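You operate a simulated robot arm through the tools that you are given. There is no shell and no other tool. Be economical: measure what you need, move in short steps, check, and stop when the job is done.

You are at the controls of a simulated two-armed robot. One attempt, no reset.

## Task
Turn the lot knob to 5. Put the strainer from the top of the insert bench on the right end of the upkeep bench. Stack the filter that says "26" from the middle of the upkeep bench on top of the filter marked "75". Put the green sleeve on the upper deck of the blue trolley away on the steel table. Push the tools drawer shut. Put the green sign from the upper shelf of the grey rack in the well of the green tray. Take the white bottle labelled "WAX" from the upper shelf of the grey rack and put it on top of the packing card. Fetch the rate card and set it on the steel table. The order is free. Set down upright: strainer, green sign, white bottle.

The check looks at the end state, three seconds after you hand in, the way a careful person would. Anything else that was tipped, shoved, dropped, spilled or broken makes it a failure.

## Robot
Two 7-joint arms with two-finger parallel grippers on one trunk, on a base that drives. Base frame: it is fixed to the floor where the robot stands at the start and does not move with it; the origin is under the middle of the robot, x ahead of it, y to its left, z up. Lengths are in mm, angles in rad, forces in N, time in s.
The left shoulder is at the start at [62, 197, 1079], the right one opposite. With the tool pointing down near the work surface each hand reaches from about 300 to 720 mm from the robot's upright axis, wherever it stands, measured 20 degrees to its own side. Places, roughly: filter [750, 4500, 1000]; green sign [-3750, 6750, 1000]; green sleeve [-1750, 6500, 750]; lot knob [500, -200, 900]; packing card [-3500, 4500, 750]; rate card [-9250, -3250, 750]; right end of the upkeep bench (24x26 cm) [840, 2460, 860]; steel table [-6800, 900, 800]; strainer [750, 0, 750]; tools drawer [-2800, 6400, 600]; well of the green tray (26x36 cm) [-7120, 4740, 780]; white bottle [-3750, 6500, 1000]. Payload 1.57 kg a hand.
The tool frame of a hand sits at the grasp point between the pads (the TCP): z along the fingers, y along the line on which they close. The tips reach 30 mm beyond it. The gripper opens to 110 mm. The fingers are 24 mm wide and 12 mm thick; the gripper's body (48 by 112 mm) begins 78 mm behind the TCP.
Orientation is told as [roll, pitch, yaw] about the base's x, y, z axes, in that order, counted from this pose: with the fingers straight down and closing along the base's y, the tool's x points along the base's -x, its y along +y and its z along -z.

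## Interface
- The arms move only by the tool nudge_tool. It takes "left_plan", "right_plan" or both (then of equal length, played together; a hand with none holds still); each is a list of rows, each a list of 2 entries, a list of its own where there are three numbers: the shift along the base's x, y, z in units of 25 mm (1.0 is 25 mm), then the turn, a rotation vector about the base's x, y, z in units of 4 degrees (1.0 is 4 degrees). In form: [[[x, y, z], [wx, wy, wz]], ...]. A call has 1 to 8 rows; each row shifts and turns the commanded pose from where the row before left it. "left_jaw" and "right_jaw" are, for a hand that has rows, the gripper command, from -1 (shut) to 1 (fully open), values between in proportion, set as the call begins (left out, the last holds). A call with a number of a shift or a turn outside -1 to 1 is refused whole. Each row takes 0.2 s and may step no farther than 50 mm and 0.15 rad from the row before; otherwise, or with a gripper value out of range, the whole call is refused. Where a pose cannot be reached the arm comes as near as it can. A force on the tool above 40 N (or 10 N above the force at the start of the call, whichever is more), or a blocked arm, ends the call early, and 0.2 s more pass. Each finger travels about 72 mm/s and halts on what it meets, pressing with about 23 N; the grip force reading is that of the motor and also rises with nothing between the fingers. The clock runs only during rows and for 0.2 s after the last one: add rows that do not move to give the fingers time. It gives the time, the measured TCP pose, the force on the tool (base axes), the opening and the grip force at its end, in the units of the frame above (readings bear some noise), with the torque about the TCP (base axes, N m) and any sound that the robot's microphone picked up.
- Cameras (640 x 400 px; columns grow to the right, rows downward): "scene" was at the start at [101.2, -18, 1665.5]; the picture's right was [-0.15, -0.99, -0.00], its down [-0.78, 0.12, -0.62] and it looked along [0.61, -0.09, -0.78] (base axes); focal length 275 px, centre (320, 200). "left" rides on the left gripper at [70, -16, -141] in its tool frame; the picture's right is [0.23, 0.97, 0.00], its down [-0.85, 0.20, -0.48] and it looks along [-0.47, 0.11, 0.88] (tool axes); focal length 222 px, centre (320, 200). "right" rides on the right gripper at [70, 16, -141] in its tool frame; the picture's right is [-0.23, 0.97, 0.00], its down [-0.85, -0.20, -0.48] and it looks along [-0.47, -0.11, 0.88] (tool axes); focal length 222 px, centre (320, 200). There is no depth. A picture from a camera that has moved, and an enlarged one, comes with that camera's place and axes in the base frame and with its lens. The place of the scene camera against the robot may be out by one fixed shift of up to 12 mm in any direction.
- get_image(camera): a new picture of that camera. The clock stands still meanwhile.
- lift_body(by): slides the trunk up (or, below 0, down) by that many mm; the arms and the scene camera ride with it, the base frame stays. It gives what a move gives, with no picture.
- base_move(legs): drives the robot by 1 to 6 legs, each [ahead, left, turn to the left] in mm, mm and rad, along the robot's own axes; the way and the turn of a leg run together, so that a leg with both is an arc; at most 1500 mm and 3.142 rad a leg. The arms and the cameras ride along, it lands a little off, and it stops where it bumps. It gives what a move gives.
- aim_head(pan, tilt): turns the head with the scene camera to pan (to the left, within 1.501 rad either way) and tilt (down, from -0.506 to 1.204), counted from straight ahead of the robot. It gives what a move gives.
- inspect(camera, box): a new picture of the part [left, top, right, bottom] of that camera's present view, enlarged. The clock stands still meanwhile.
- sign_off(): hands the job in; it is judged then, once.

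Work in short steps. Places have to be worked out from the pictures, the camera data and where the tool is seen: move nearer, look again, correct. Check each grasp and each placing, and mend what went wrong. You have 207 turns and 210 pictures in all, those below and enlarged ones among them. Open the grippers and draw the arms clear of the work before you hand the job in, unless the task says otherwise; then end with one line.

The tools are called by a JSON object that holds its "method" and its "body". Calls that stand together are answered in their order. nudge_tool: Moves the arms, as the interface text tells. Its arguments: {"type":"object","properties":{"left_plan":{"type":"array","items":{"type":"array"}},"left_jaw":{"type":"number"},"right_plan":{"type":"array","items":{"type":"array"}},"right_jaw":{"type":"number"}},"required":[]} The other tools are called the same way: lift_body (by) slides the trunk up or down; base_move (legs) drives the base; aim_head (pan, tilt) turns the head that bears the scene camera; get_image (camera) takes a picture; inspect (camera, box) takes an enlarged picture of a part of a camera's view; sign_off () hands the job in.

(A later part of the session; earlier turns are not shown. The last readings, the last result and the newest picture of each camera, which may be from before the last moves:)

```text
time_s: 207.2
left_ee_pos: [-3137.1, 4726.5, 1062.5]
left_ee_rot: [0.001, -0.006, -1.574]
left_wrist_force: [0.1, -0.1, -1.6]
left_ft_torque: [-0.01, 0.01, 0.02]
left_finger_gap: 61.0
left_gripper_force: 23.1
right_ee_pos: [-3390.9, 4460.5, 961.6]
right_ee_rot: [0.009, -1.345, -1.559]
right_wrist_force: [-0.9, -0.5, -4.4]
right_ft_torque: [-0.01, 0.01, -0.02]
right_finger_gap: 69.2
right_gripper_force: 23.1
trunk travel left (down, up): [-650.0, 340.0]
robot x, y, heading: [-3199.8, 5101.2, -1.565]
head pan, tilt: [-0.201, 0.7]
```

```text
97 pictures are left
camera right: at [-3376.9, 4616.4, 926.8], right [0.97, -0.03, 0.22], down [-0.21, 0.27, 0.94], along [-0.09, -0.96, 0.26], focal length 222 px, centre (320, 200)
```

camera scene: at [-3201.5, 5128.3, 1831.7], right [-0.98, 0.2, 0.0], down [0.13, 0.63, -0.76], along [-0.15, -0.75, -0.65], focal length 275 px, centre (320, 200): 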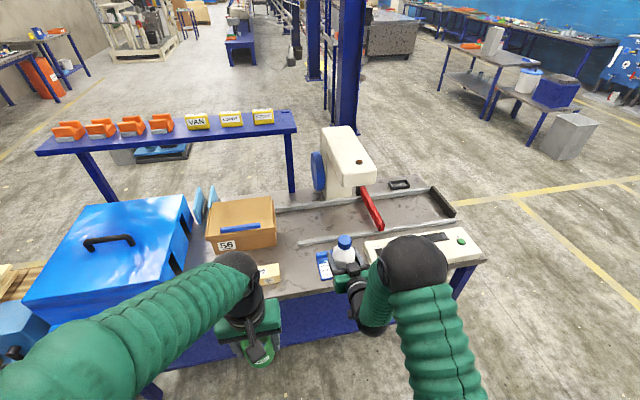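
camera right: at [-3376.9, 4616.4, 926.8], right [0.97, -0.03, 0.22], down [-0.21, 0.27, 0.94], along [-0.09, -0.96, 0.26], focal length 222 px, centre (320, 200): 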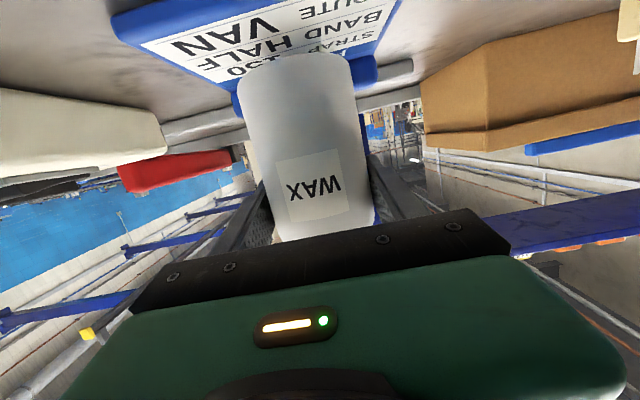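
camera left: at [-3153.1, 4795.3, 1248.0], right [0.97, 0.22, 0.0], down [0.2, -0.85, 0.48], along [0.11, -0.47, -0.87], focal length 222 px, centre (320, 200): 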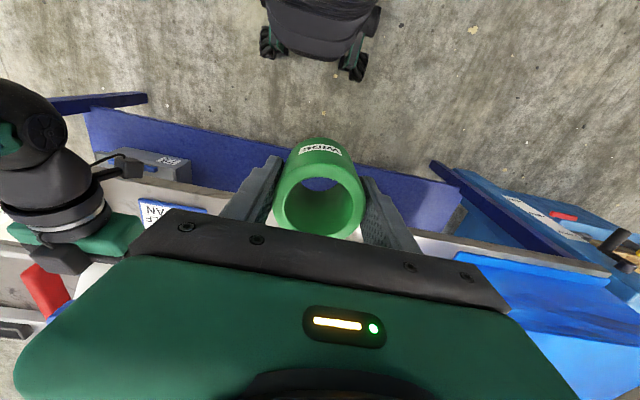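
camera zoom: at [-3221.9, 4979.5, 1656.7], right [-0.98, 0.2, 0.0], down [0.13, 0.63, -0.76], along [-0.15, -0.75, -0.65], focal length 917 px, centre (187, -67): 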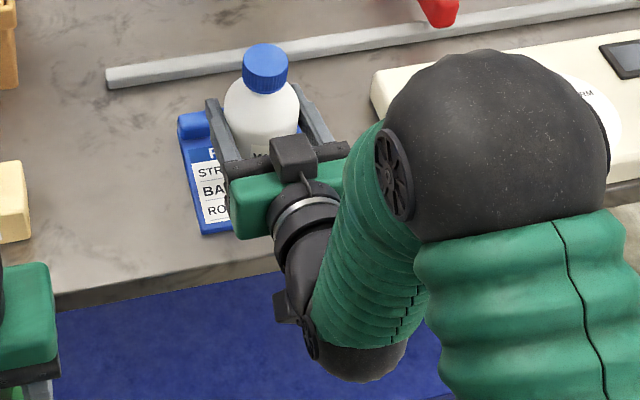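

Bottle bottom is about 20 mm above the card. Lower gently.

{"method": "nudge_tool", "body": {"right_plan": [[[0, 0, -0.3], [0, 0, 0]], [[0, 0, -0.2], [0, 0, 0]], [[0, 0, 0], [0, 0, 0]]]}}

{"method": "nudge_tool", "body": {"right_plan": [[[0, 0, -0.15], [0, 0, 0]], [[0, 0, 0], [0, 0, 0]]]}}

{"method": "nudge_tool", "body": {"right_plan": [[[0, 0, -0.15], [0, 0, 0]], [[0, 0, 0], [0, 0, 0]]]}}

{"method": "get_image", "body": {"camera": "right"}}

```text
time_s: 208.0
left_ee_pos: [-3137.9, 4726.0, 1062.3]
left_ee_rot: [0.0, -0.008, -1.576]
left_wrist_force: [-0.1, -1.0, -1.8]
left_ft_torque: [0.05, -0.02, 0.0]
left_finger_gap: 60.7
left_gripper_force: 22.7
right_ee_pos: [-3390.3, 4461.5, 950.2]
right_ee_rot: [0.008, -1.345, -1.558]
right_wrist_force: [0.5, 0.2, -3.8]
right_ft_torque: [-0.03, 0.01, 0.0]
right_finger_gap: 69.2
right_gripper_force: 22.6
trunk travel left (down, up): [-650.0, 340.0]
robot x, y, heading: [-3198.6, 5104.1, -1.564]
head pan, tilt: [-0.201, 0.7]
```

```text
time_s: 208.6
left_ee_pos: [-3136.2, 4725.3, 1062.6]
left_ee_rot: [0.001, -0.009, -1.572]
left_wrist_force: [-0.7, -0.1, -1.7]
left_ft_torque: [-0.01, -0.05, 0.01]
left_finger_gap: 60.9
left_gripper_force: 23.0
right_ee_pos: [-3390.4, 4461.4, 948.1]
right_ee_rot: [0.004, -1.349, -1.558]
right_wrist_force: [-1.3, -1.8, 7.9]
right_ft_torque: [0.26, 0.15, 0.03]
right_finger_gap: 69.3
right_gripper_force: 22.8
trunk travel left (down, up): [-650.0, 340.0]
robot x, y, heading: [-3197.9, 5100.2, -1.568]
head pan, tilt: [-0.201, 0.7]
```

```text
time_s: 209.2
left_ee_pos: [-3137.1, 4726.9, 1063.3]
left_ee_rot: [-0.001, -0.009, -1.574]
left_wrist_force: [-0.4, -0.7, -1.6]
left_ft_torque: [0.0, -0.01, -0.01]
left_finger_gap: 60.6
left_gripper_force: 23.4
right_ee_pos: [-3388.2, 4462.6, 944.5]
right_ee_rot: [0.003, -1.351, -1.556]
right_wrist_force: [-1.9, -5.9, 21.2]
right_ft_torque: [-0.09, 0.05, 0.04]
right_finger_gap: 69.1
right_gripper_force: 23.4
trunk travel left (down, up): [-650.0, 340.0]
robot x, y, heading: [-3197.8, 5103.2, -1.567]
head pan, tilt: [-0.201, 0.7]
```

```text
96 pictures are left
camera right: at [-3376.2, 4616.5, 908.3], right [0.97, -0.03, 0.22], down [-0.21, 0.28, 0.94], along [-0.09, -0.96, 0.26], focal length 222 px, centre (320, 200)
```

right: 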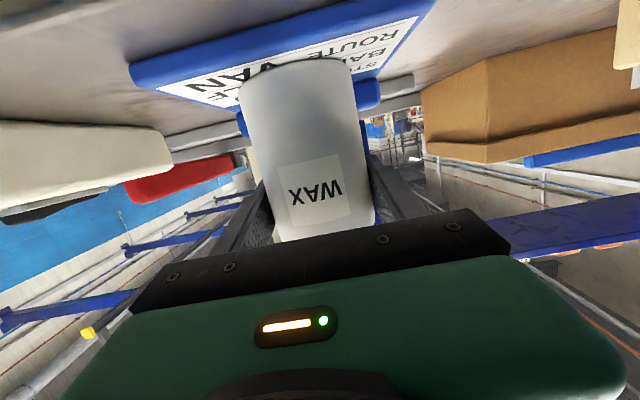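

In contact on the card. Ease, open, and verify before backing straight away.

{"method": "nudge_tool", "body": {"right_plan": [[[0, 0, 0.15], [0, 0, 0]], [[0, 0, 0], [0, 0, 0]]]}}

{"method": "nudge_tool", "body": {"right_plan": [[[0, 0, 0], [0, 0, 0]], [[0, 0, 0], [0, 0, 0]], [[0, 0, 0], [0, 0, 0]]], "right_jaw": 0.85}}

{"method": "base_move", "body": {"legs": [[-200, 0, 0]]}}

{"method": "get_image", "body": {"camera": "scene"}}

{"method": "get_image", "body": {"camera": "right"}}

```text
time_s: 209.8
left_ee_pos: [-3137.0, 4725.3, 1062.3]
left_ee_rot: [0.0, -0.007, -1.575]
left_wrist_force: [0.8, 0.5, -1.7]
left_ft_torque: [0.02, -0.02, 0.02]
left_finger_gap: 60.7
left_gripper_force: 23.1
right_ee_pos: [-3388.6, 4463.9, 944.2]
right_ee_rot: [0.01, -1.341, -1.559]
right_wrist_force: [-0.2, -2.6, 6.3]
right_ft_torque: [-0.34, -0.18, -0.03]
right_finger_gap: 69.2
right_gripper_force: 23.2
trunk travel left (down, up): [-650.0, 340.0]
robot x, y, heading: [-3197.8, 5102.0, -1.566]
head pan, tilt: [-0.201, 0.7]
```

```text
time_s: 210.6
left_ee_pos: [-3137.1, 4725.7, 1061.2]
left_ee_rot: [0.001, -0.006, -1.574]
left_wrist_force: [-0.3, 0.0, -2.2]
left_ft_torque: [0.01, 0.01, -0.01]
left_finger_gap: 60.7
left_gripper_force: 22.7
right_ee_pos: [-3390.5, 4461.4, 945.3]
right_ee_rot: [0.009, -1.342, -1.558]
right_wrist_force: [0.2, -0.4, 0.2]
right_ft_torque: [-0.02, -0.01, -0.01]
right_finger_gap: 101.7
right_gripper_force: 0.0
trunk travel left (down, up): [-650.0, 340.0]
robot x, y, heading: [-3195.6, 5102.6, -1.567]
head pan, tilt: [-0.201, 0.7]
```

```text
time_s: 212.2
left_ee_pos: [-3136.6, 4924.5, 1061.8]
left_ee_rot: [0.0, -0.005, -1.573]
left_wrist_force: [0.1, 0.8, -1.3]
left_ft_torque: [0.0, 0.02, -0.05]
left_finger_gap: 60.6
left_gripper_force: 23.5
right_ee_pos: [-3389.4, 4659.3, 944.4]
right_ee_rot: [0.009, -1.341, -1.558]
right_wrist_force: [-0.1, 0.4, 0.1]
right_ft_torque: [0.02, 0.01, 0.0]
right_finger_gap: 101.6
right_gripper_force: 0.1
trunk travel left (down, up): [-650.0, 340.0]
robot x, y, heading: [-3200.8, 5302.2, -1.567]
head pan, tilt: [-0.201, 0.7]
```

```text
95 pictures are left
camera scene: at [-3222.2, 5176.9, 1656.4], right [-0.98, 0.2, 0.0], down [0.13, 0.63, -0.76], along [-0.15, -0.75, -0.65], focal length 275 px, centre (320, 200)
```

scene: 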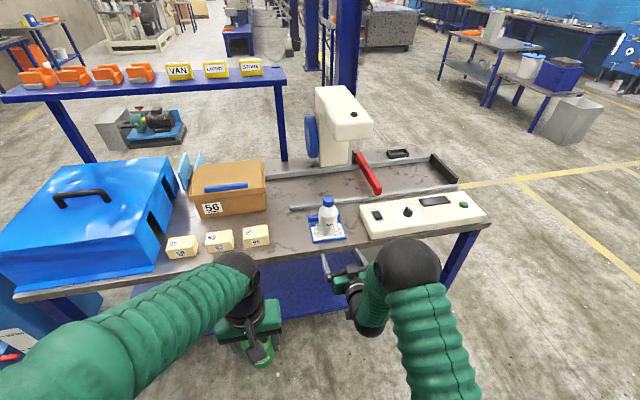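

```text
94 pictures are left
camera right: at [-3377.3, 4815.4, 909.2], right [0.97, -0.03, 0.22], down [-0.21, 0.27, 0.94], along [-0.09, -0.96, 0.25], focal length 222 px, centre (320, 200)
```

right: 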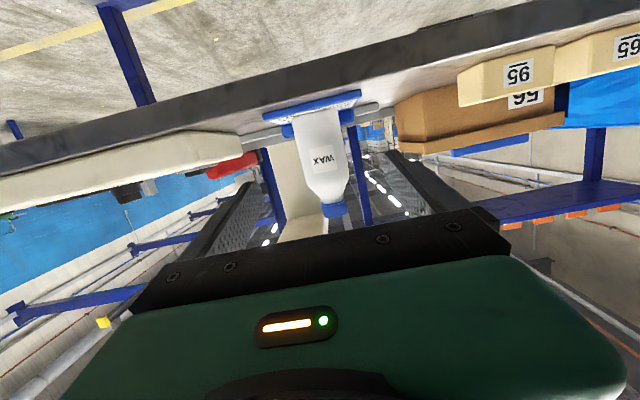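

{"method": "inspect", "body": {"camera": "scene", "box": [295, 185, 365, 250]}}

```text
6.15 times, centred on (330, 218) of scene
camera zoom: at [-3222.2, 5176.9, 1656.4], right [-0.98, 0.2, 0.0], down [0.13, 0.63, -0.76], along [-0.15, -0.75, -0.65], focal length 1693 px, centre (258, 92)
```

zoom: 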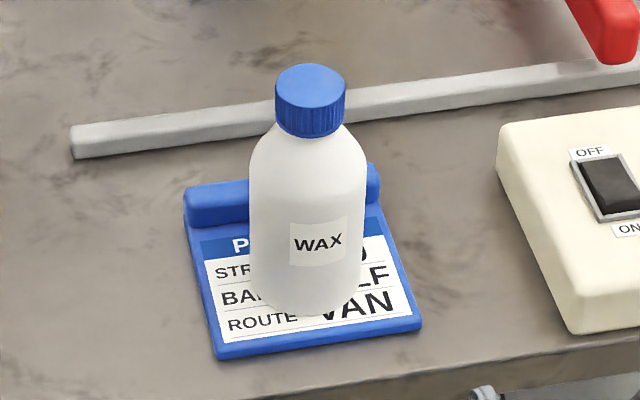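

WAX stands upright on the card. Next the green sign: raise, back off, turn toward the rack at an angle (heading ≈1.95) so I come in from the right past the OIL bottle.

{"method": "lift_body", "body": {"by": 160}}

{"method": "base_move", "body": {"legs": [[-150, 0, 0], [0, 0, 1.8], [0, 0, 1.717], [0, 240, 0], [340, 0, 0]]}}

{"method": "aim_head", "body": {"pan": 0.0, "tilt": 0.6}}

{"method": "nudge_tool", "body": {"right_plan": [[[0, 0, 0], [-0.93, -0.37, 0]], [[0, 0, 0], [-0.93, -0.37, 0]], [[0, 0, 0], [-0.93, -0.37, 0]], [[0, 0, 0], [-0.93, -0.37, 0]], [[0, 0, 0], [-0.7, -0.28, 0]]], "right_jaw": 0.6}}

{"method": "get_image", "body": {"camera": "scene"}}

{"method": "get_image", "body": {"camera": "right"}}

```text
time_s: 214.0
left_ee_pos: [-3137.4, 4926.9, 1223.9]
left_ee_rot: [0.0, -0.008, -1.574]
left_wrist_force: [-1.1, -0.5, -1.2]
left_ft_torque: [0.0, 0.0, 0.0]
left_finger_gap: 60.6
left_gripper_force: 22.9
right_ee_pos: [-3391.0, 4662.2, 1106.1]
right_ee_rot: [0.01, -1.343, -1.556]
right_wrist_force: [0.2, 0.1, -0.3]
right_ft_torque: [0.02, -0.03, -0.03]
right_finger_gap: 101.7
right_gripper_force: 0.0
trunk travel left (down, up): [-810.0, 180.0]
robot x, y, heading: [-3200.6, 5303.1, -1.563]
head pan, tilt: [-0.201, 0.7]
```

```text
time_s: 227.1
left_ee_pos: [-3754.1, 5989.5, 1224.2]
left_ee_rot: [0.003, -0.013, 1.973]
left_wrist_force: [-0.3, 0.0, -1.5]
left_ft_torque: [-0.02, 0.03, 0.01]
left_finger_gap: 60.4
left_gripper_force: 23.3
right_ee_pos: [-3626.4, 6332.3, 1108.0]
right_ee_rot: [0.016, -1.348, 1.979]
right_wrist_force: [0.1, 1.0, 0.6]
right_ft_torque: [-0.02, 0.01, 0.04]
right_finger_gap: 101.9
right_gripper_force: 0.0
trunk travel left (down, up): [-810.0, 180.0]
robot x, y, heading: [-3555.8, 5671.2, 1.981]
head pan, tilt: [-0.201, 0.7]
```

```text
time_s: 227.8
left_ee_pos: [-3756.7, 5989.9, 1223.1]
left_ee_rot: [0.0, -0.012, 1.972]
left_wrist_force: [0.1, 0.4, -2.7]
left_ft_torque: [0.0, -0.02, -0.03]
left_finger_gap: 60.7
left_gripper_force: 22.9
right_ee_pos: [-3627.2, 6332.8, 1107.0]
right_ee_rot: [0.01, -1.346, 1.989]
right_wrist_force: [0.1, -0.2, 0.6]
right_ft_torque: [-0.03, -0.01, -0.02]
right_finger_gap: 101.7
right_gripper_force: 0.1
trunk travel left (down, up): [-810.0, 180.0]
robot x, y, heading: [-3558.0, 5673.8, 1.985]
head pan, tilt: [0.0, 0.6]
```

```text
time_s: 229.0
left_ee_pos: [-3755.6, 5989.7, 1224.2]
left_ee_rot: [-0.001, -0.011, 1.972]
left_wrist_force: [0.0, 0.6, -1.0]
left_ft_torque: [-0.02, -0.03, 0.0]
left_finger_gap: 60.6
left_gripper_force: 22.9
right_ee_pos: [-3627.9, 6332.9, 1108.6]
right_ee_rot: [0.033, -1.011, 1.966]
right_wrist_force: [-1.2, -0.4, -0.3]
right_ft_torque: [-0.02, 0.0, -0.02]
right_finger_gap: 88.1
right_gripper_force: 0.0
trunk travel left (down, up): [-810.0, 180.0]
robot x, y, heading: [-3554.2, 5670.6, 1.976]
head pan, tilt: [0.0, 0.6]
```

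```text
92 pictures are left
camera scene: at [-3607.8, 5776.1, 1825.4], right [0.92, 0.4, 0.0], down [0.22, -0.52, -0.82], along [-0.33, 0.76, -0.57], focal length 275 px, centre (320, 200)
```

scene: 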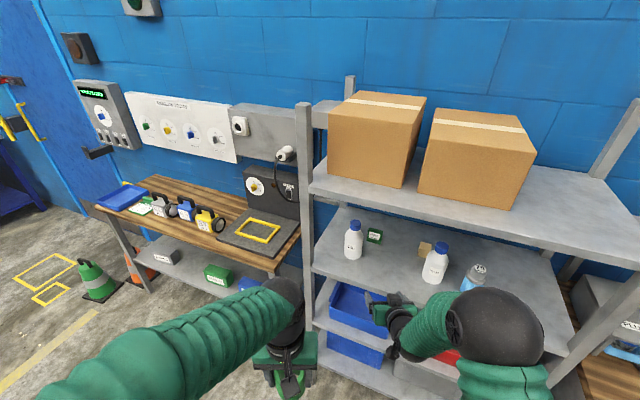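

```text
91 pictures are left
camera right: at [-3577.8, 6184.3, 1123.7], right [-0.93, -0.29, 0.21], down [0.18, 0.13, 0.98], along [-0.31, 0.95, -0.07], focal length 222 px, centre (320, 200)
```

right: 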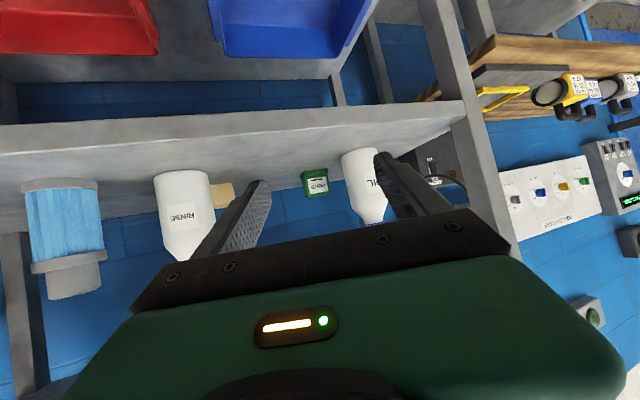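

I check the sign's shape closely before the approach.

{"method": "inspect", "body": {"camera": "right", "box": [270, 140, 400, 230]}}

{"method": "inspect", "body": {"camera": "scene", "box": [335, 205, 455, 285]}}

```text
4.44 times, centred on (335, 185) of right
camera zoom: at [-3577.8, 6184.3, 1123.7], right [-0.93, -0.29, 0.21], down [0.18, 0.13, 0.98], along [-0.31, 0.95, -0.07], focal length 987 px, centre (253, 267)
```

zoom: 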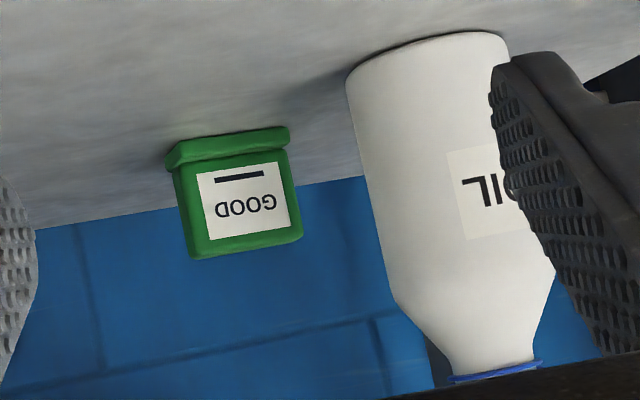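

```text
5.00 times, centred on (395, 245) of scene
camera zoom: at [-3607.8, 5776.1, 1825.4], right [0.92, 0.4, 0.0], down [0.22, -0.52, -0.82], along [-0.33, 0.76, -0.57], focal length 1376 px, centre (-55, -25)
```

zoom: 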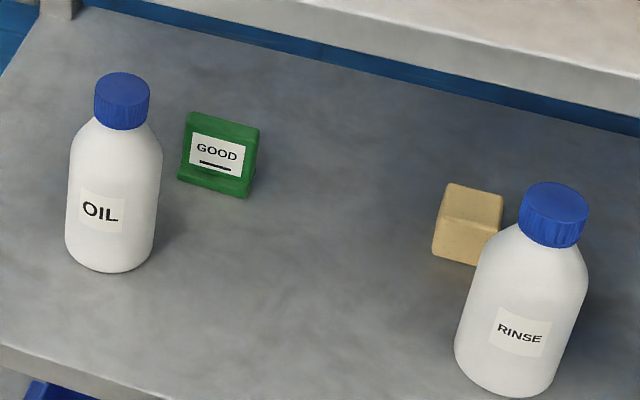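

The sign is an L-plate (~56 mm wide). I shift right ~28 mm, set yaw ≈2.0, lower to 1075, narrow the jaws a bit, then advance halfway and re-measure.

{"method": "nudge_tool", "body": {"right_plan": [[[0.55, 0.23, -0.65], [0, 0, 0.5]], [[0.5, 0.2, -0.65], [0, 0, 0]], [[0, 0, 0], [0, 0, 0]]], "right_jaw": 0.4}}

{"method": "base_move", "body": {"legs": [[180, 0, 0.02]]}}

{"method": "get_image", "body": {"camera": "right"}}

{"method": "get_image", "body": {"camera": "scene"}}

```text
time_s: 229.8
left_ee_pos: [-3756.0, 5989.7, 1222.8]
left_ee_rot: [0.002, -0.012, 1.972]
left_wrist_force: [-0.1, -0.3, -1.6]
left_ft_torque: [-0.01, 0.0, 0.0]
left_finger_gap: 60.9
left_gripper_force: 23.4
right_ee_pos: [-3601.6, 6343.6, 1074.3]
right_ee_rot: [0.032, -1.016, 1.999]
right_wrist_force: [-0.5, -0.3, 0.0]
right_ft_torque: [-0.02, 0.0, -0.02]
right_finger_gap: 77.1
right_gripper_force: 0.1
trunk travel left (down, up): [-810.0, 180.0]
robot x, y, heading: [-3553.6, 5669.0, 1.985]
head pan, tilt: [0.0, 0.6]
```

```text
time_s: 231.3
left_ee_pos: [-3834.5, 6148.8, 1225.2]
left_ee_rot: [-0.001, -0.013, 1.992]
left_wrist_force: [-0.4, -0.4, -0.9]
left_ft_torque: [0.04, 0.02, 0.03]
left_finger_gap: 60.7
left_gripper_force: 22.7
right_ee_pos: [-3686.7, 6505.2, 1076.5]
right_ee_rot: [0.032, -1.018, 2.018]
right_wrist_force: [-0.1, -0.6, 0.5]
right_ft_torque: [-0.01, 0.02, 0.01]
right_finger_gap: 77.1
right_gripper_force: 0.0
trunk travel left (down, up): [-810.0, 180.0]
robot x, y, heading: [-3628.4, 5835.1, 1.996]
head pan, tilt: [0.0, 0.6]
```

```text
88 pictures are left
camera right: at [-3628.5, 6359.6, 1092.2], right [-0.92, -0.34, 0.21], down [0.17, 0.14, 0.98], along [-0.36, 0.93, -0.07], focal length 222 px, centre (320, 200)
```

right: 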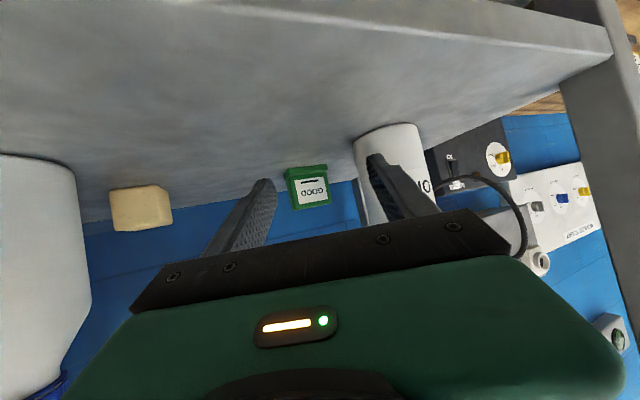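

```text
87 pictures are left
camera scene: at [-3680.2, 5935.6, 1825.8], right [0.91, 0.41, 0.0], down [0.23, -0.51, -0.83], along [-0.34, 0.75, -0.56], focal length 275 px, centre (320, 200)
```

scene: 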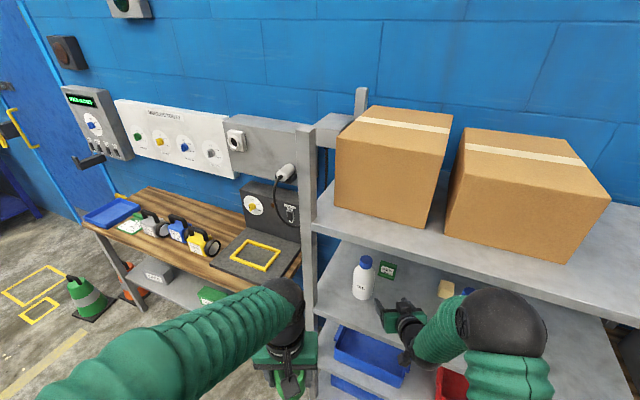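

Sign lies 25 mm right of the tool line and 160 mm ahead. Shift right, lower a little, advance 100.

{"method": "nudge_tool", "body": {"right_plan": [[[0.52, 0.25, -0.25], [0, 0, 0]], [[0.5, 0.24, -0.25], [0, 0, 0]], [[0, 0, 0], [0, 0, 0]]]}}

{"method": "base_move", "body": {"legs": [[95, 0, 0]]}}

{"method": "get_image", "body": {"camera": "right"}}

{"method": "inspect", "body": {"camera": "scene", "box": [320, 220, 480, 340]}}

```text
time_s: 232.2
left_ee_pos: [-3834.4, 6150.6, 1223.4]
left_ee_rot: [0.001, -0.01, 1.992]
left_wrist_force: [0.5, -0.4, -1.6]
left_ft_torque: [0.0, 0.01, -0.01]
left_finger_gap: 60.6
left_gripper_force: 22.6
right_ee_pos: [-3662.4, 6519.5, 1062.9]
right_ee_rot: [0.033, -1.013, 2.02]
right_wrist_force: [-0.2, 1.0, -0.1]
right_ft_torque: [-0.01, 0.03, 0.01]
right_finger_gap: 76.9
right_gripper_force: 0.1
trunk travel left (down, up): [-810.0, 180.0]
robot x, y, heading: [-3627.1, 5834.1, 2.004]
head pan, tilt: [0.0, 0.6]
```

```text
time_s: 233.3
left_ee_pos: [-3873.9, 6238.0, 1222.7]
left_ee_rot: [0.001, -0.012, 1.991]
left_wrist_force: [0.4, 0.5, -1.9]
left_ft_torque: [-0.03, 0.02, -0.01]
left_finger_gap: 60.6
left_gripper_force: 22.9
right_ee_pos: [-3700.9, 6606.8, 1062.7]
right_ee_rot: [0.034, -1.013, 2.019]
right_wrist_force: [0.4, -0.3, -0.6]
right_ft_torque: [0.03, -0.02, 0.01]
right_finger_gap: 76.9
right_gripper_force: 0.0
trunk travel left (down, up): [-810.0, 180.0]
robot x, y, heading: [-3667.5, 5922.6, 1.995]
head pan, tilt: [0.0, 0.6]
```

```text
86 pictures are left
camera right: at [-3643.7, 6462.0, 1078.5], right [-0.92, -0.34, 0.21], down [0.17, 0.14, 0.98], along [-0.36, 0.93, -0.07], focal length 222 px, centre (320, 200)
```

right: 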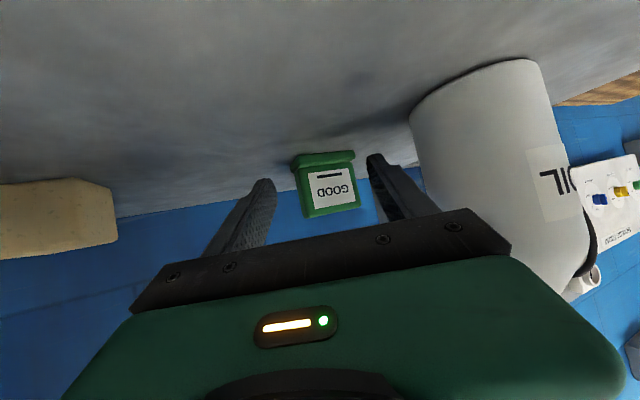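

```text
3.33 times, centred on (400, 280) of scene
camera zoom: at [-3721.7, 6028.9, 1825.4], right [0.91, 0.41, 0.0], down [0.23, -0.52, -0.82], along [-0.34, 0.75, -0.57], focal length 917 px, centre (53, -67)
```

zoom: 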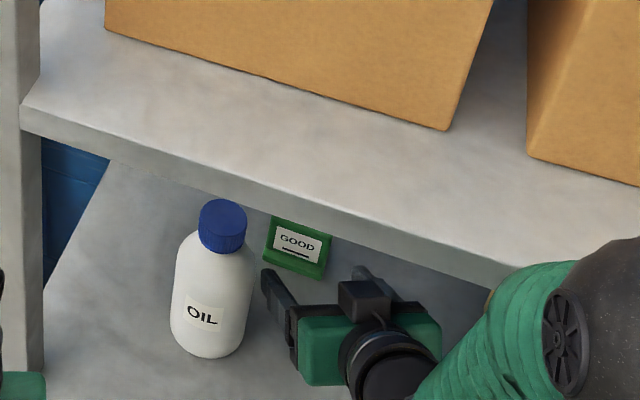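

Sign is now 5 mm left of centre and ~65 mm ahead. Shift 3 mm left and advance 55 mm.

{"method": "nudge_tool", "body": {"right_plan": [[[-0.11, -0.05, 0], [0, 0, 0]], [[0, 0, 0], [0, 0, 0]]]}}

{"method": "base_move", "body": {"legs": [[55, 0, 0]]}}

{"method": "get_image", "body": {"camera": "right"}}

{"method": "inspect", "body": {"camera": "scene", "box": [320, 220, 480, 340]}}

```text
time_s: 233.9
left_ee_pos: [-3874.6, 6234.4, 1223.8]
left_ee_rot: [0.0, -0.012, 1.99]
left_wrist_force: [0.6, -0.3, -1.3]
left_ft_torque: [-0.04, -0.02, -0.02]
left_finger_gap: 60.7
left_gripper_force: 22.9
right_ee_pos: [-3704.6, 6602.8, 1063.4]
right_ee_rot: [0.029, -1.017, 2.021]
right_wrist_force: [0.4, 0.3, 0.4]
right_ft_torque: [0.01, 0.03, 0.04]
right_finger_gap: 76.9
right_gripper_force: 0.1
trunk travel left (down, up): [-810.0, 180.0]
robot x, y, heading: [-3666.8, 5924.5, 1.999]
head pan, tilt: [0.0, 0.6]
```

```text
time_s: 234.7
left_ee_pos: [-3882.0, 6248.5, 1226.7]
left_ee_rot: [-0.001, -0.021, 1.99]
left_wrist_force: [-0.2, 0.0, -1.6]
left_ft_torque: [-0.01, -0.04, -0.01]
left_finger_gap: 60.5
left_gripper_force: 23.0
right_ee_pos: [-3707.6, 6612.5, 1064.5]
right_ee_rot: [0.034, -1.009, 2.011]
right_wrist_force: [-0.2, 0.6, -0.3]
right_ft_torque: [0.01, -0.01, 0.01]
right_finger_gap: 77.1
right_gripper_force: 0.0
trunk travel left (down, up): [-810.0, 180.0]
robot x, y, heading: [-3676.9, 5944.7, 1.994]
head pan, tilt: [0.0, 0.6]
stopped in leg 1: the robot was blocked; the commanded pose is now the measured one
```

```text
84 pictures are left
camera right: at [-3650.2, 6466.5, 1081.2], right [-0.92, -0.33, 0.21], down [0.17, 0.14, 0.97], along [-0.35, 0.93, -0.07], focal length 222 px, centre (320, 200)
```

right: 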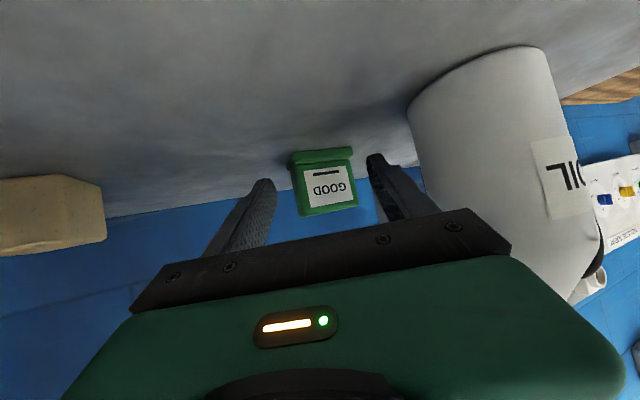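

```text
3.33 times, centred on (400, 280) of scene
camera zoom: at [-3724.6, 6025.7, 1827.3], right [0.91, 0.41, 0.0], down [0.23, -0.5, -0.83], along [-0.34, 0.76, -0.55], focal length 917 px, centre (53, -67)
```

zoom: 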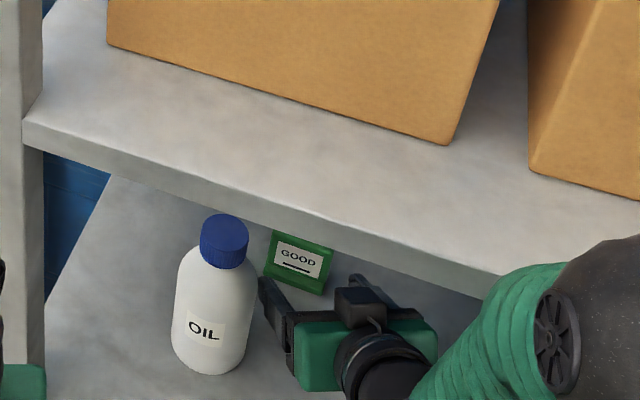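

The base touched something low (rack foot). Back 15 mm and extend by arm instead.

{"method": "base_move", "body": {"legs": [[-15, 0, 0]]}}

{"method": "nudge_tool", "body": {"right_plan": [[[-0.22, 0.45, 0], [0, 0, 0]], [[-0.22, 0.45, 0], [0, 0, 0]], [[-0.22, 0.45, 0], [0, 0, 0]], [[0, 0, 0], [0, 0, 0]]]}}

{"method": "get_image", "body": {"camera": "right"}}

{"method": "inspect", "body": {"camera": "scene", "box": [320, 220, 480, 340]}}

```text
time_s: 235.5
left_ee_pos: [-3881.4, 6247.0, 1222.5]
left_ee_rot: [-0.002, -0.01, 1.989]
left_wrist_force: [0.5, 0.4, -1.1]
left_ft_torque: [-0.02, 0.0, 0.02]
left_finger_gap: 60.6
left_gripper_force: 22.6
right_ee_pos: [-3708.7, 6609.0, 1056.2]
right_ee_rot: [0.032, -0.997, 2.016]
right_wrist_force: [-0.3, -0.4, -0.3]
right_ft_torque: [0.02, 0.0, 0.04]
right_finger_gap: 77.0
right_gripper_force: 0.0
trunk travel left (down, up): [-810.0, 180.0]
robot x, y, heading: [-3667.9, 5934.6, 1.991]
head pan, tilt: [0.0, 0.6]
```

```text
time_s: 236.5
left_ee_pos: [-3873.4, 6232.8, 1227.4]
left_ee_rot: [0.001, -0.023, 1.99]
left_wrist_force: [-0.3, -0.7, -2.9]
left_ft_torque: [0.01, -0.02, 0.02]
left_finger_gap: 60.7
left_gripper_force: 23.2
right_ee_pos: [-3717.6, 6626.3, 1059.8]
right_ee_rot: [0.041, -1.001, 2.01]
right_wrist_force: [-0.5, 0.1, 0.7]
right_ft_torque: [0.01, -0.01, -0.02]
right_finger_gap: 76.9
right_gripper_force: 0.1
trunk travel left (down, up): [-810.0, 180.0]
robot x, y, heading: [-3669.3, 5928.5, 1.995]
head pan, tilt: [0.0, 0.6]
```

```text
82 pictures are left
camera right: at [-3659.4, 6480.1, 1077.8], right [-0.92, -0.33, 0.21], down [0.17, 0.15, 0.97], along [-0.36, 0.93, -0.08], focal length 222 px, centre (320, 200)
```

right: 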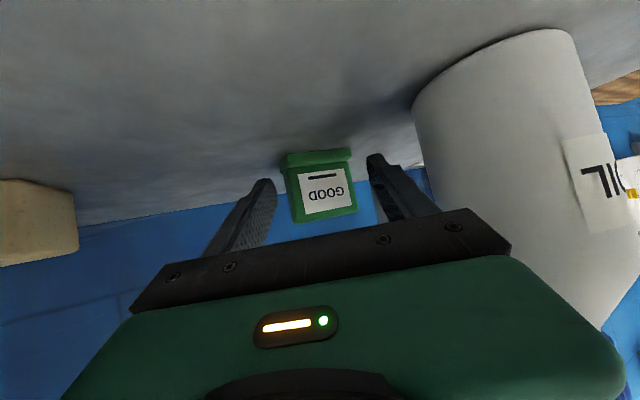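

```text
3.33 times, centred on (400, 280) of scene
camera zoom: at [-3715.2, 6008.6, 1826.1], right [0.91, 0.41, 0.0], down [0.23, -0.5, -0.83], along [-0.34, 0.76, -0.55], focal length 917 px, centre (53, -67)
```

zoom: 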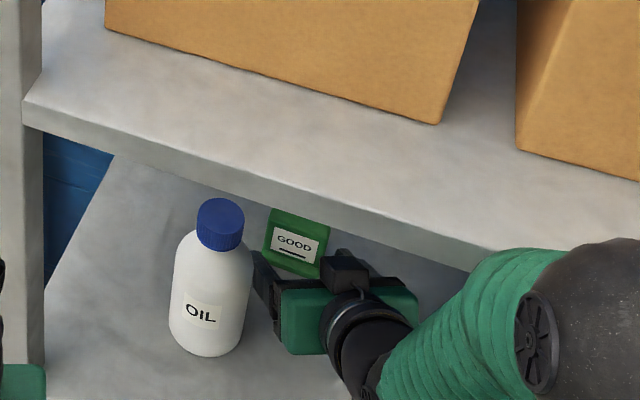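

Something in the arm (likely forearm against the upper shelf's edge) limits progress. Back off 100, lower the trunk while keeping the hand height, and flatten the tilt slightly.

{"method": "base_move", "body": {"legs": [[-120, 0, 0]]}}

{"method": "get_image", "body": {"camera": "scene"}}

{"method": "lift_body", "body": {"by": -90}}

{"method": "nudge_tool", "body": {"right_plan": [[[0, 0, 1], [0.4, 0.18, 0]], [[0, 0, 1], [0.4, 0.18, 0]], [[0, 0, 1], [0.3, 0.14, 0]], [[0, 0, 0.7], [0, 0, 0]], [[0, 0, 0], [0, 0, 0]]]}}

{"method": "get_image", "body": {"camera": "scene"}}

```text
time_s: 237.8
left_ee_pos: [-3833.0, 6147.4, 1220.1]
left_ee_rot: [0.003, 0.0, 1.988]
left_wrist_force: [1.2, 0.1, -1.7]
left_ft_torque: [-0.02, -0.01, 0.01]
left_finger_gap: 60.6
left_gripper_force: 23.1
right_ee_pos: [-3677.0, 6540.8, 1051.4]
right_ee_rot: [0.038, -0.992, 2.011]
right_wrist_force: [-0.8, 0.3, 0.1]
right_ft_torque: [0.01, 0.0, -0.03]
right_finger_gap: 77.0
right_gripper_force: 0.1
trunk travel left (down, up): [-810.0, 180.0]
robot x, y, heading: [-3620.0, 5822.7, 1.993]
head pan, tilt: [0.0, 0.6]
```

```text
80 pictures are left
camera scene: at [-3683.3, 5942.8, 1824.1], right [0.91, 0.41, 0.0], down [0.24, -0.52, -0.82], along [-0.34, 0.75, -0.57], focal length 275 px, centre (320, 200)
```

scene: 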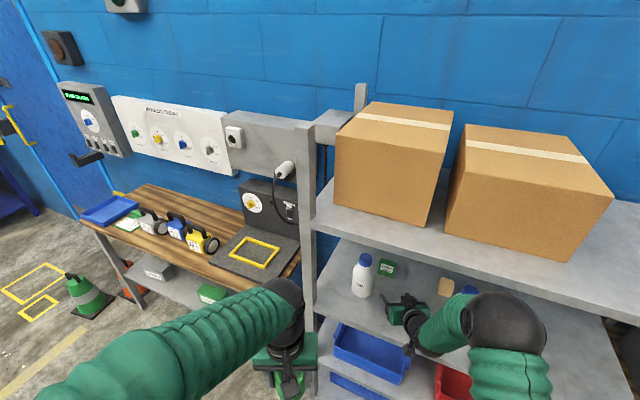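

```text
time_s: 238.3
left_ee_pos: [-3828.2, 6129.2, 1202.7]
left_ee_rot: [-0.003, -0.016, 1.987]
left_wrist_force: [-0.5, -0.1, -1.7]
left_ft_torque: [-0.07, -0.04, -0.02]
left_finger_gap: 60.9
left_gripper_force: 23.3
right_ee_pos: [-3669.1, 6529.0, 1046.7]
right_ee_rot: [0.026, -1.019, 2.016]
right_wrist_force: [20.9, -53.7, 47.8]
right_ft_torque: [0.22, -2.3, -2.54]
right_finger_gap: 75.7
right_gripper_force: 0.0
trunk travel left (down, up): [-788.0, 202.0]
robot x, y, heading: [-3622.9, 5823.6, 1.991]
head pan, tilt: [0.0, 0.6]
stopped: the force on the tool passed its limit at 85 N (the readings are from after the stop); the commanded pose is now the measured one
```

```text
time_s: 239.5
left_ee_pos: [-3827.0, 6136.4, 1200.3]
left_ee_rot: [0.001, -0.011, 1.988]
left_wrist_force: [0.1, 0.7, -1.2]
left_ft_torque: [-0.02, 0.01, -0.02]
left_finger_gap: 60.6
left_gripper_force: 23.2
right_ee_pos: [-3669.7, 6534.5, 1134.2]
right_ee_rot: [0.031, -1.097, 2.012]
right_wrist_force: [-0.4, 0.2, 0.1]
right_ft_torque: [-0.02, -0.01, 0.01]
right_finger_gap: 77.1
right_gripper_force: 0.0
trunk travel left (down, up): [-788.0, 202.0]
robot x, y, heading: [-3619.9, 5820.9, 1.998]
head pan, tilt: [0.0, 0.6]
```

```text
79 pictures are left
camera scene: at [-3676.2, 5929.6, 1803.3], right [0.91, 0.41, 0.0], down [0.23, -0.52, -0.82], along [-0.34, 0.75, -0.57], focal length 275 px, centre (320, 200)
```

scene: 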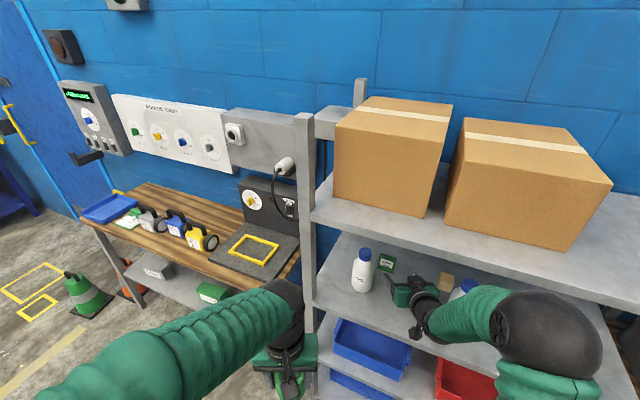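

The fingertips touched the shelf when lowering; I've raised back up. I check that the neighbours are undisturbed and what is near the forearm.

{"method": "inspect", "body": {"camera": "scene", "box": [330, 230, 530, 370]}}

{"method": "get_image", "body": {"camera": "right"}}

{"method": "get_image", "body": {"camera": "left"}}

```text
2.86 times, centred on (430, 300) of scene
camera zoom: at [-3676.2, 5929.6, 1803.3], right [0.91, 0.41, 0.0], down [0.23, -0.52, -0.82], along [-0.34, 0.75, -0.57], focal length 786 px, centre (6, -86)
```

zoom: 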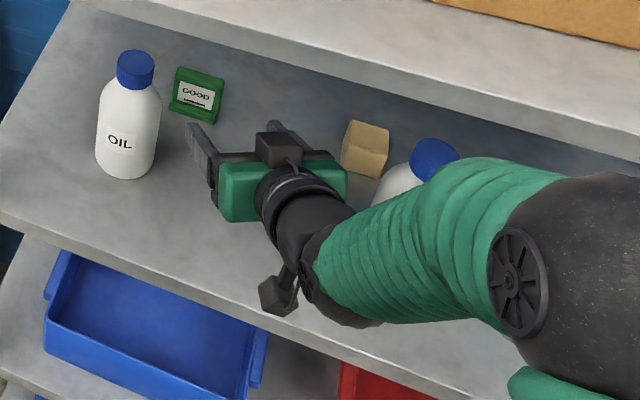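

```text
77 pictures are left
camera right: at [-3612.9, 6388.2, 1136.5], right [-0.91, -0.35, 0.22], down [0.21, 0.06, 0.98], along [-0.35, 0.94, 0.01], focal length 222 px, centre (320, 200)
```

right: 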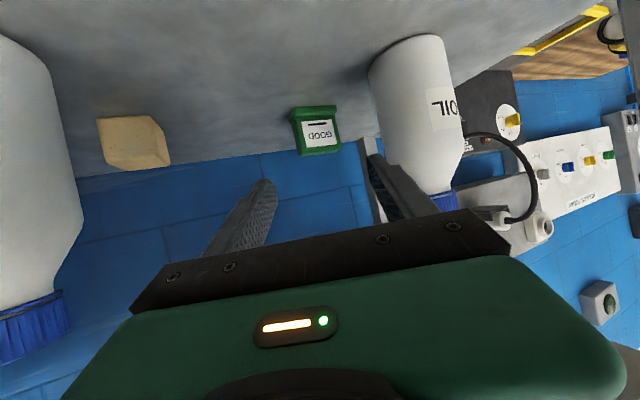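

```text
76 pictures are left
camera left: at [-3783.4, 6078.0, 1341.9], right [-0.8, -0.6, 0.0], down [-0.53, 0.7, 0.49], along [-0.29, 0.39, -0.87], focal length 222 px, centre (320, 200)
```

left: 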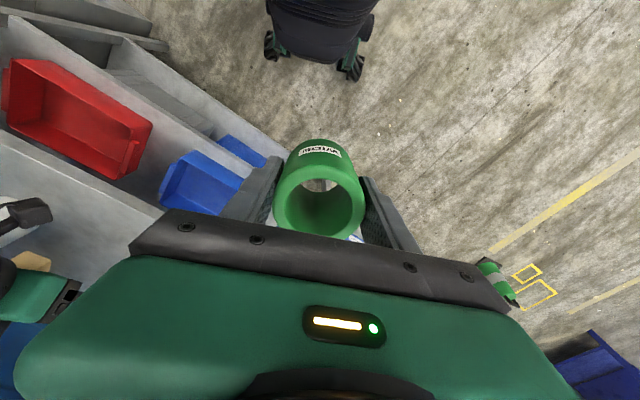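

Neighbours are fine. Lower the trunk 68 mm now (hand at 1066, elbow lower), advance 100 mm and check.

{"method": "lift_body", "body": {"by": -68}}

{"method": "base_move", "body": {"legs": [[95, 0, 0]]}}

{"method": "get_image", "body": {"camera": "right"}}

{"method": "inspect", "body": {"camera": "scene", "box": [320, 230, 560, 390]}}

```text
time_s: 240.6
left_ee_pos: [-3828.2, 6136.4, 1132.2]
left_ee_rot: [0.002, -0.01, 1.989]
left_wrist_force: [-0.1, -0.6, -1.6]
left_ft_torque: [-0.02, 0.03, 0.0]
left_finger_gap: 60.4
left_gripper_force: 23.2
right_ee_pos: [-3670.9, 6535.7, 1065.8]
right_ee_rot: [0.028, -1.099, 2.016]
right_wrist_force: [-0.9, -0.1, 0.8]
right_ft_torque: [0.04, -0.02, -0.01]
right_finger_gap: 77.0
right_gripper_force: 0.1
trunk travel left (down, up): [-720.0, 270.0]
robot x, y, heading: [-3618.3, 5820.2, 1.997]
head pan, tilt: [0.0, 0.6]
```

```text
time_s: 241.7
left_ee_pos: [-3866.3, 6219.6, 1134.6]
left_ee_rot: [0.001, -0.014, 1.987]
left_wrist_force: [-1.2, -0.1, -1.2]
left_ft_torque: [-0.01, 0.0, 0.01]
left_finger_gap: 60.5
left_gripper_force: 22.6
right_ee_pos: [-3709.1, 6617.5, 1067.8]
right_ee_rot: [0.027, -1.101, 2.018]
right_wrist_force: [0.4, -0.3, 0.2]
right_ft_torque: [-0.04, 0.02, 0.0]
right_finger_gap: 76.9
right_gripper_force: 0.1
trunk travel left (down, up): [-720.0, 270.0]
robot x, y, heading: [-3660.6, 5908.9, 1.997]
head pan, tilt: [0.0, 0.6]
```

```text
75 pictures are left
camera right: at [-3651.8, 6471.4, 1070.7], right [-0.91, -0.35, 0.21], down [0.21, 0.06, 0.98], along [-0.35, 0.94, 0.02], focal length 222 px, centre (320, 200)
```

right: 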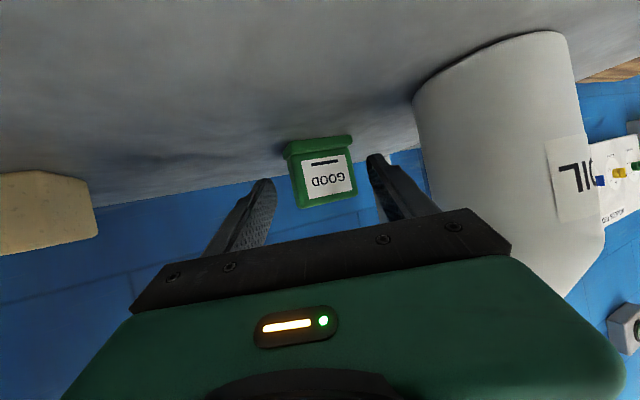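

```text
2.50 times, centred on (440, 310) of scene
camera zoom: at [-3713.6, 6007.9, 1736.0], right [0.91, 0.41, 0.0], down [0.23, -0.51, -0.83], along [-0.34, 0.75, -0.56], focal length 688 px, centre (20, -75)
```

zoom: 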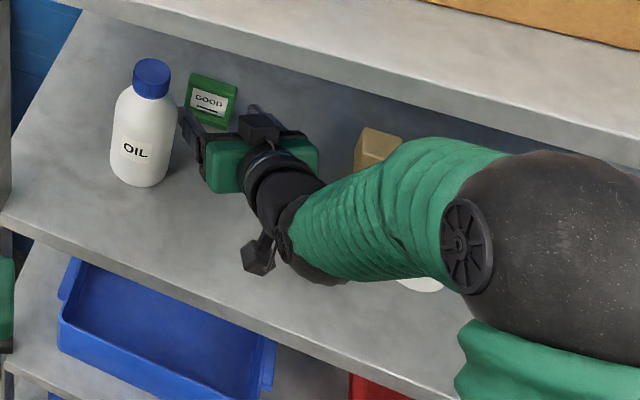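

The elbow (≈z 1300) is what nears the upper shelf edge. I move the base back 60 and extend the arm instead, so the elbow stays outside.

{"method": "base_move", "body": {"legs": [[-60, 0, 0]]}}

{"method": "nudge_tool", "body": {"right_plan": [[[-0.36, 0.76, 0], [0, 0, 0]], [[-0.36, 0.76, 0], [0, 0, 0]], [[-0.36, 0.76, 0], [0, 0, 0]], [[-0.36, 0.76, 0], [0, 0, 0]], [[0, 0, 0], [0, 0, 0]]]}}

{"method": "get_image", "body": {"camera": "right"}}

{"method": "inspect", "body": {"camera": "scene", "box": [320, 230, 560, 390]}}

```text
time_s: 242.7
left_ee_pos: [-3845.4, 6177.3, 1129.8]
left_ee_rot: [0.002, -0.002, 1.988]
left_wrist_force: [-0.7, 0.6, -2.1]
left_ft_torque: [-0.04, -0.05, 0.01]
left_finger_gap: 60.7
left_gripper_force: 23.1
right_ee_pos: [-3687.6, 6573.8, 1059.6]
right_ee_rot: [0.029, -1.088, 2.013]
right_wrist_force: [-0.6, -0.3, -0.3]
right_ft_torque: [0.02, 0.0, -0.04]
right_finger_gap: 76.9
right_gripper_force: 0.3
trunk travel left (down, up): [-720.0, 270.0]
robot x, y, heading: [-3635.3, 5851.9, 1.996]
head pan, tilt: [0.0, 0.6]
```

```text
time_s: 243.9
left_ee_pos: [-3842.2, 6168.0, 1132.1]
left_ee_rot: [0.001, -0.009, 1.987]
left_wrist_force: [-0.1, 1.0, -1.0]
left_ft_torque: [0.02, 0.0, 0.0]
left_finger_gap: 60.7
left_gripper_force: 23.5
right_ee_pos: [-3721.9, 6641.2, 1066.3]
right_ee_rot: [0.027, -1.098, 2.016]
right_wrist_force: [-1.2, -0.3, -1.0]
right_ft_torque: [-0.05, 0.0, 0.02]
right_finger_gap: 77.1
right_gripper_force: 0.1
trunk travel left (down, up): [-720.0, 270.0]
robot x, y, heading: [-3636.1, 5852.5, 1.993]
head pan, tilt: [0.0, 0.6]
```

```text
73 pictures are left
camera right: at [-3664.2, 6495.3, 1068.7], right [-0.91, -0.35, 0.21], down [0.21, 0.06, 0.98], along [-0.35, 0.94, 0.01], focal length 222 px, centre (320, 200)
```

right: 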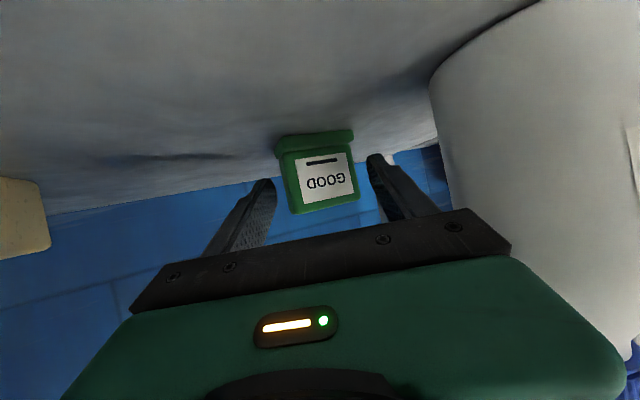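

```text
2.50 times, centred on (440, 310) of scene
camera zoom: at [-3692.8, 5963.3, 1735.1], right [0.91, 0.41, 0.0], down [0.23, -0.52, -0.82], along [-0.34, 0.75, -0.57], focal length 688 px, centre (20, -75)
```

zoom: 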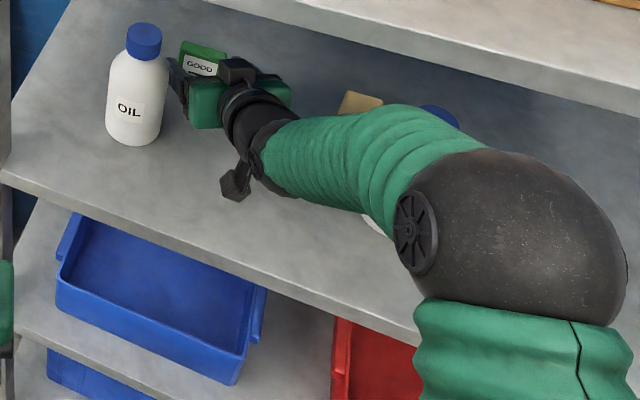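

Aligned; sign ~26 mm ahead of TCP. Advance 14 mm, drop 8 mm, and close.

{"method": "nudge_tool", "body": {"right_plan": [[[-0.24, 0.5, -0.32], [0, 0, 0]], [[0, 0, 0], [0, 0, 0]]]}}

{"method": "get_image", "body": {"camera": "right"}}

```text
time_s: 244.5
left_ee_pos: [-3841.6, 6167.0, 1133.8]
left_ee_rot: [0.001, -0.011, 1.988]
left_wrist_force: [-0.5, -0.2, -1.6]
left_ft_torque: [-0.04, 0.01, 0.01]
left_finger_gap: 60.6
left_gripper_force: 23.7
right_ee_pos: [-3726.7, 6654.4, 1059.8]
right_ee_rot: [0.03, -1.1, 2.017]
right_wrist_force: [0.4, 0.2, 0.6]
right_ft_torque: [0.02, -0.01, -0.05]
right_finger_gap: 76.7
right_gripper_force: 0.1
trunk travel left (down, up): [-720.0, 270.0]
robot x, y, heading: [-3634.8, 5855.5, 1.994]
head pan, tilt: [0.0, 0.6]
```

```text
71 pictures are left
camera right: at [-3669.7, 6507.2, 1061.3], right [-0.91, -0.35, 0.22], down [0.21, 0.06, 0.98], along [-0.35, 0.94, 0.01], focal length 222 px, centre (320, 200)
```

right: 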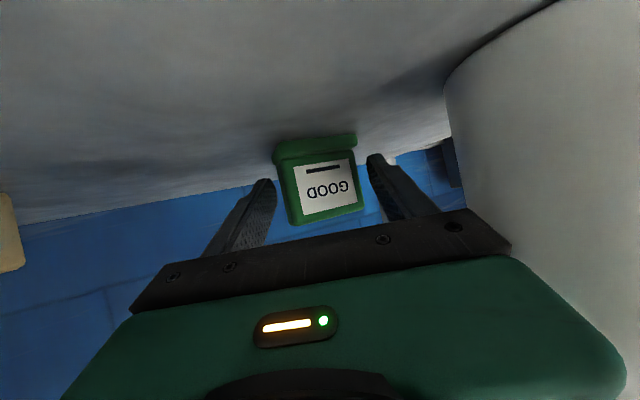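

{"method": "nudge_tool", "body": {"right_plan": [[[0, 0, 0], [0, 0, 0]], [[0, 0, 0], [0, 0, 0]], [[0, 0, 0], [0, 0, 0]]], "right_jaw": -1}}

{"method": "get_image", "body": {"camera": "right"}}

```text
time_s: 245.3
left_ee_pos: [-3842.0, 6167.0, 1133.5]
left_ee_rot: [0.001, -0.013, 1.987]
left_wrist_force: [0.1, 0.8, -2.1]
left_ft_torque: [0.02, -0.04, 0.01]
left_finger_gap: 60.7
left_gripper_force: 22.4
right_ee_pos: [-3727.6, 6653.0, 1060.5]
right_ee_rot: [0.029, -1.1, 2.017]
right_wrist_force: [0.2, 1.7, 1.3]
right_ft_torque: [0.12, -0.04, 0.02]
right_finger_gap: 60.6
right_gripper_force: 22.8
trunk travel left (down, up): [-720.0, 270.0]
robot x, y, heading: [-3638.2, 5857.0, 1.989]
head pan, tilt: [0.0, 0.6]
```

```text
70 pictures are left
camera right: at [-3669.5, 6506.6, 1062.2], right [-0.91, -0.35, 0.22], down [0.21, 0.06, 0.98], along [-0.35, 0.94, 0.02], focal length 222 px, centre (320, 200)
```

right: 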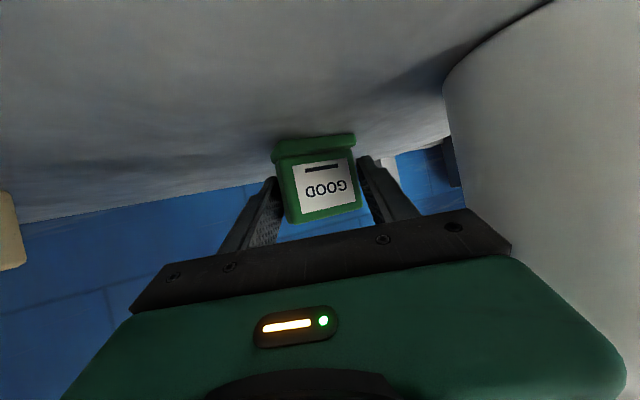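

Gripped (gap 60.6). Lift 30 mm and check it follows.

{"method": "lift_body", "body": {"by": 30}}

{"method": "get_image", "body": {"camera": "right"}}

```text
time_s: 246.0
left_ee_pos: [-3841.9, 6167.6, 1163.3]
left_ee_rot: [0.001, -0.01, 1.987]
left_wrist_force: [-0.5, -0.3, -1.2]
left_ft_torque: [0.03, 0.06, 0.02]
left_finger_gap: 60.4
left_gripper_force: 22.8
right_ee_pos: [-3727.1, 6654.0, 1089.3]
right_ee_rot: [0.03, -1.1, 2.016]
right_wrist_force: [-0.8, -0.1, 0.4]
right_ft_torque: [-0.01, 0.03, -0.04]
right_finger_gap: 60.9
right_gripper_force: 23.2
trunk travel left (down, up): [-750.0, 240.0]
robot x, y, heading: [-3641.6, 5856.8, 1.992]
head pan, tilt: [0.0, 0.6]
```

```text
69 pictures are left
camera right: at [-3669.5, 6506.5, 1091.7], right [-0.91, -0.35, 0.22], down [0.21, 0.06, 0.98], along [-0.35, 0.94, 0.01], focal length 222 px, centre (320, 200)
```

right: 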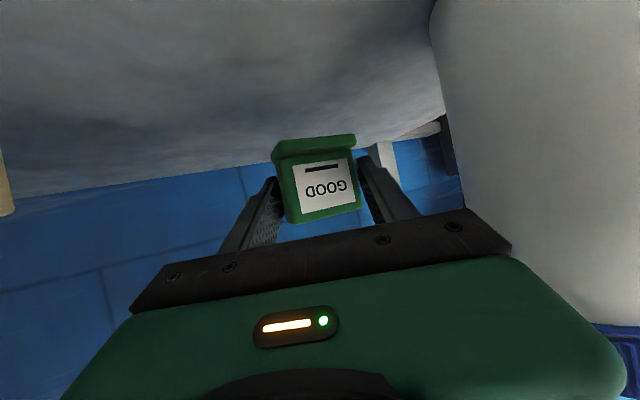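

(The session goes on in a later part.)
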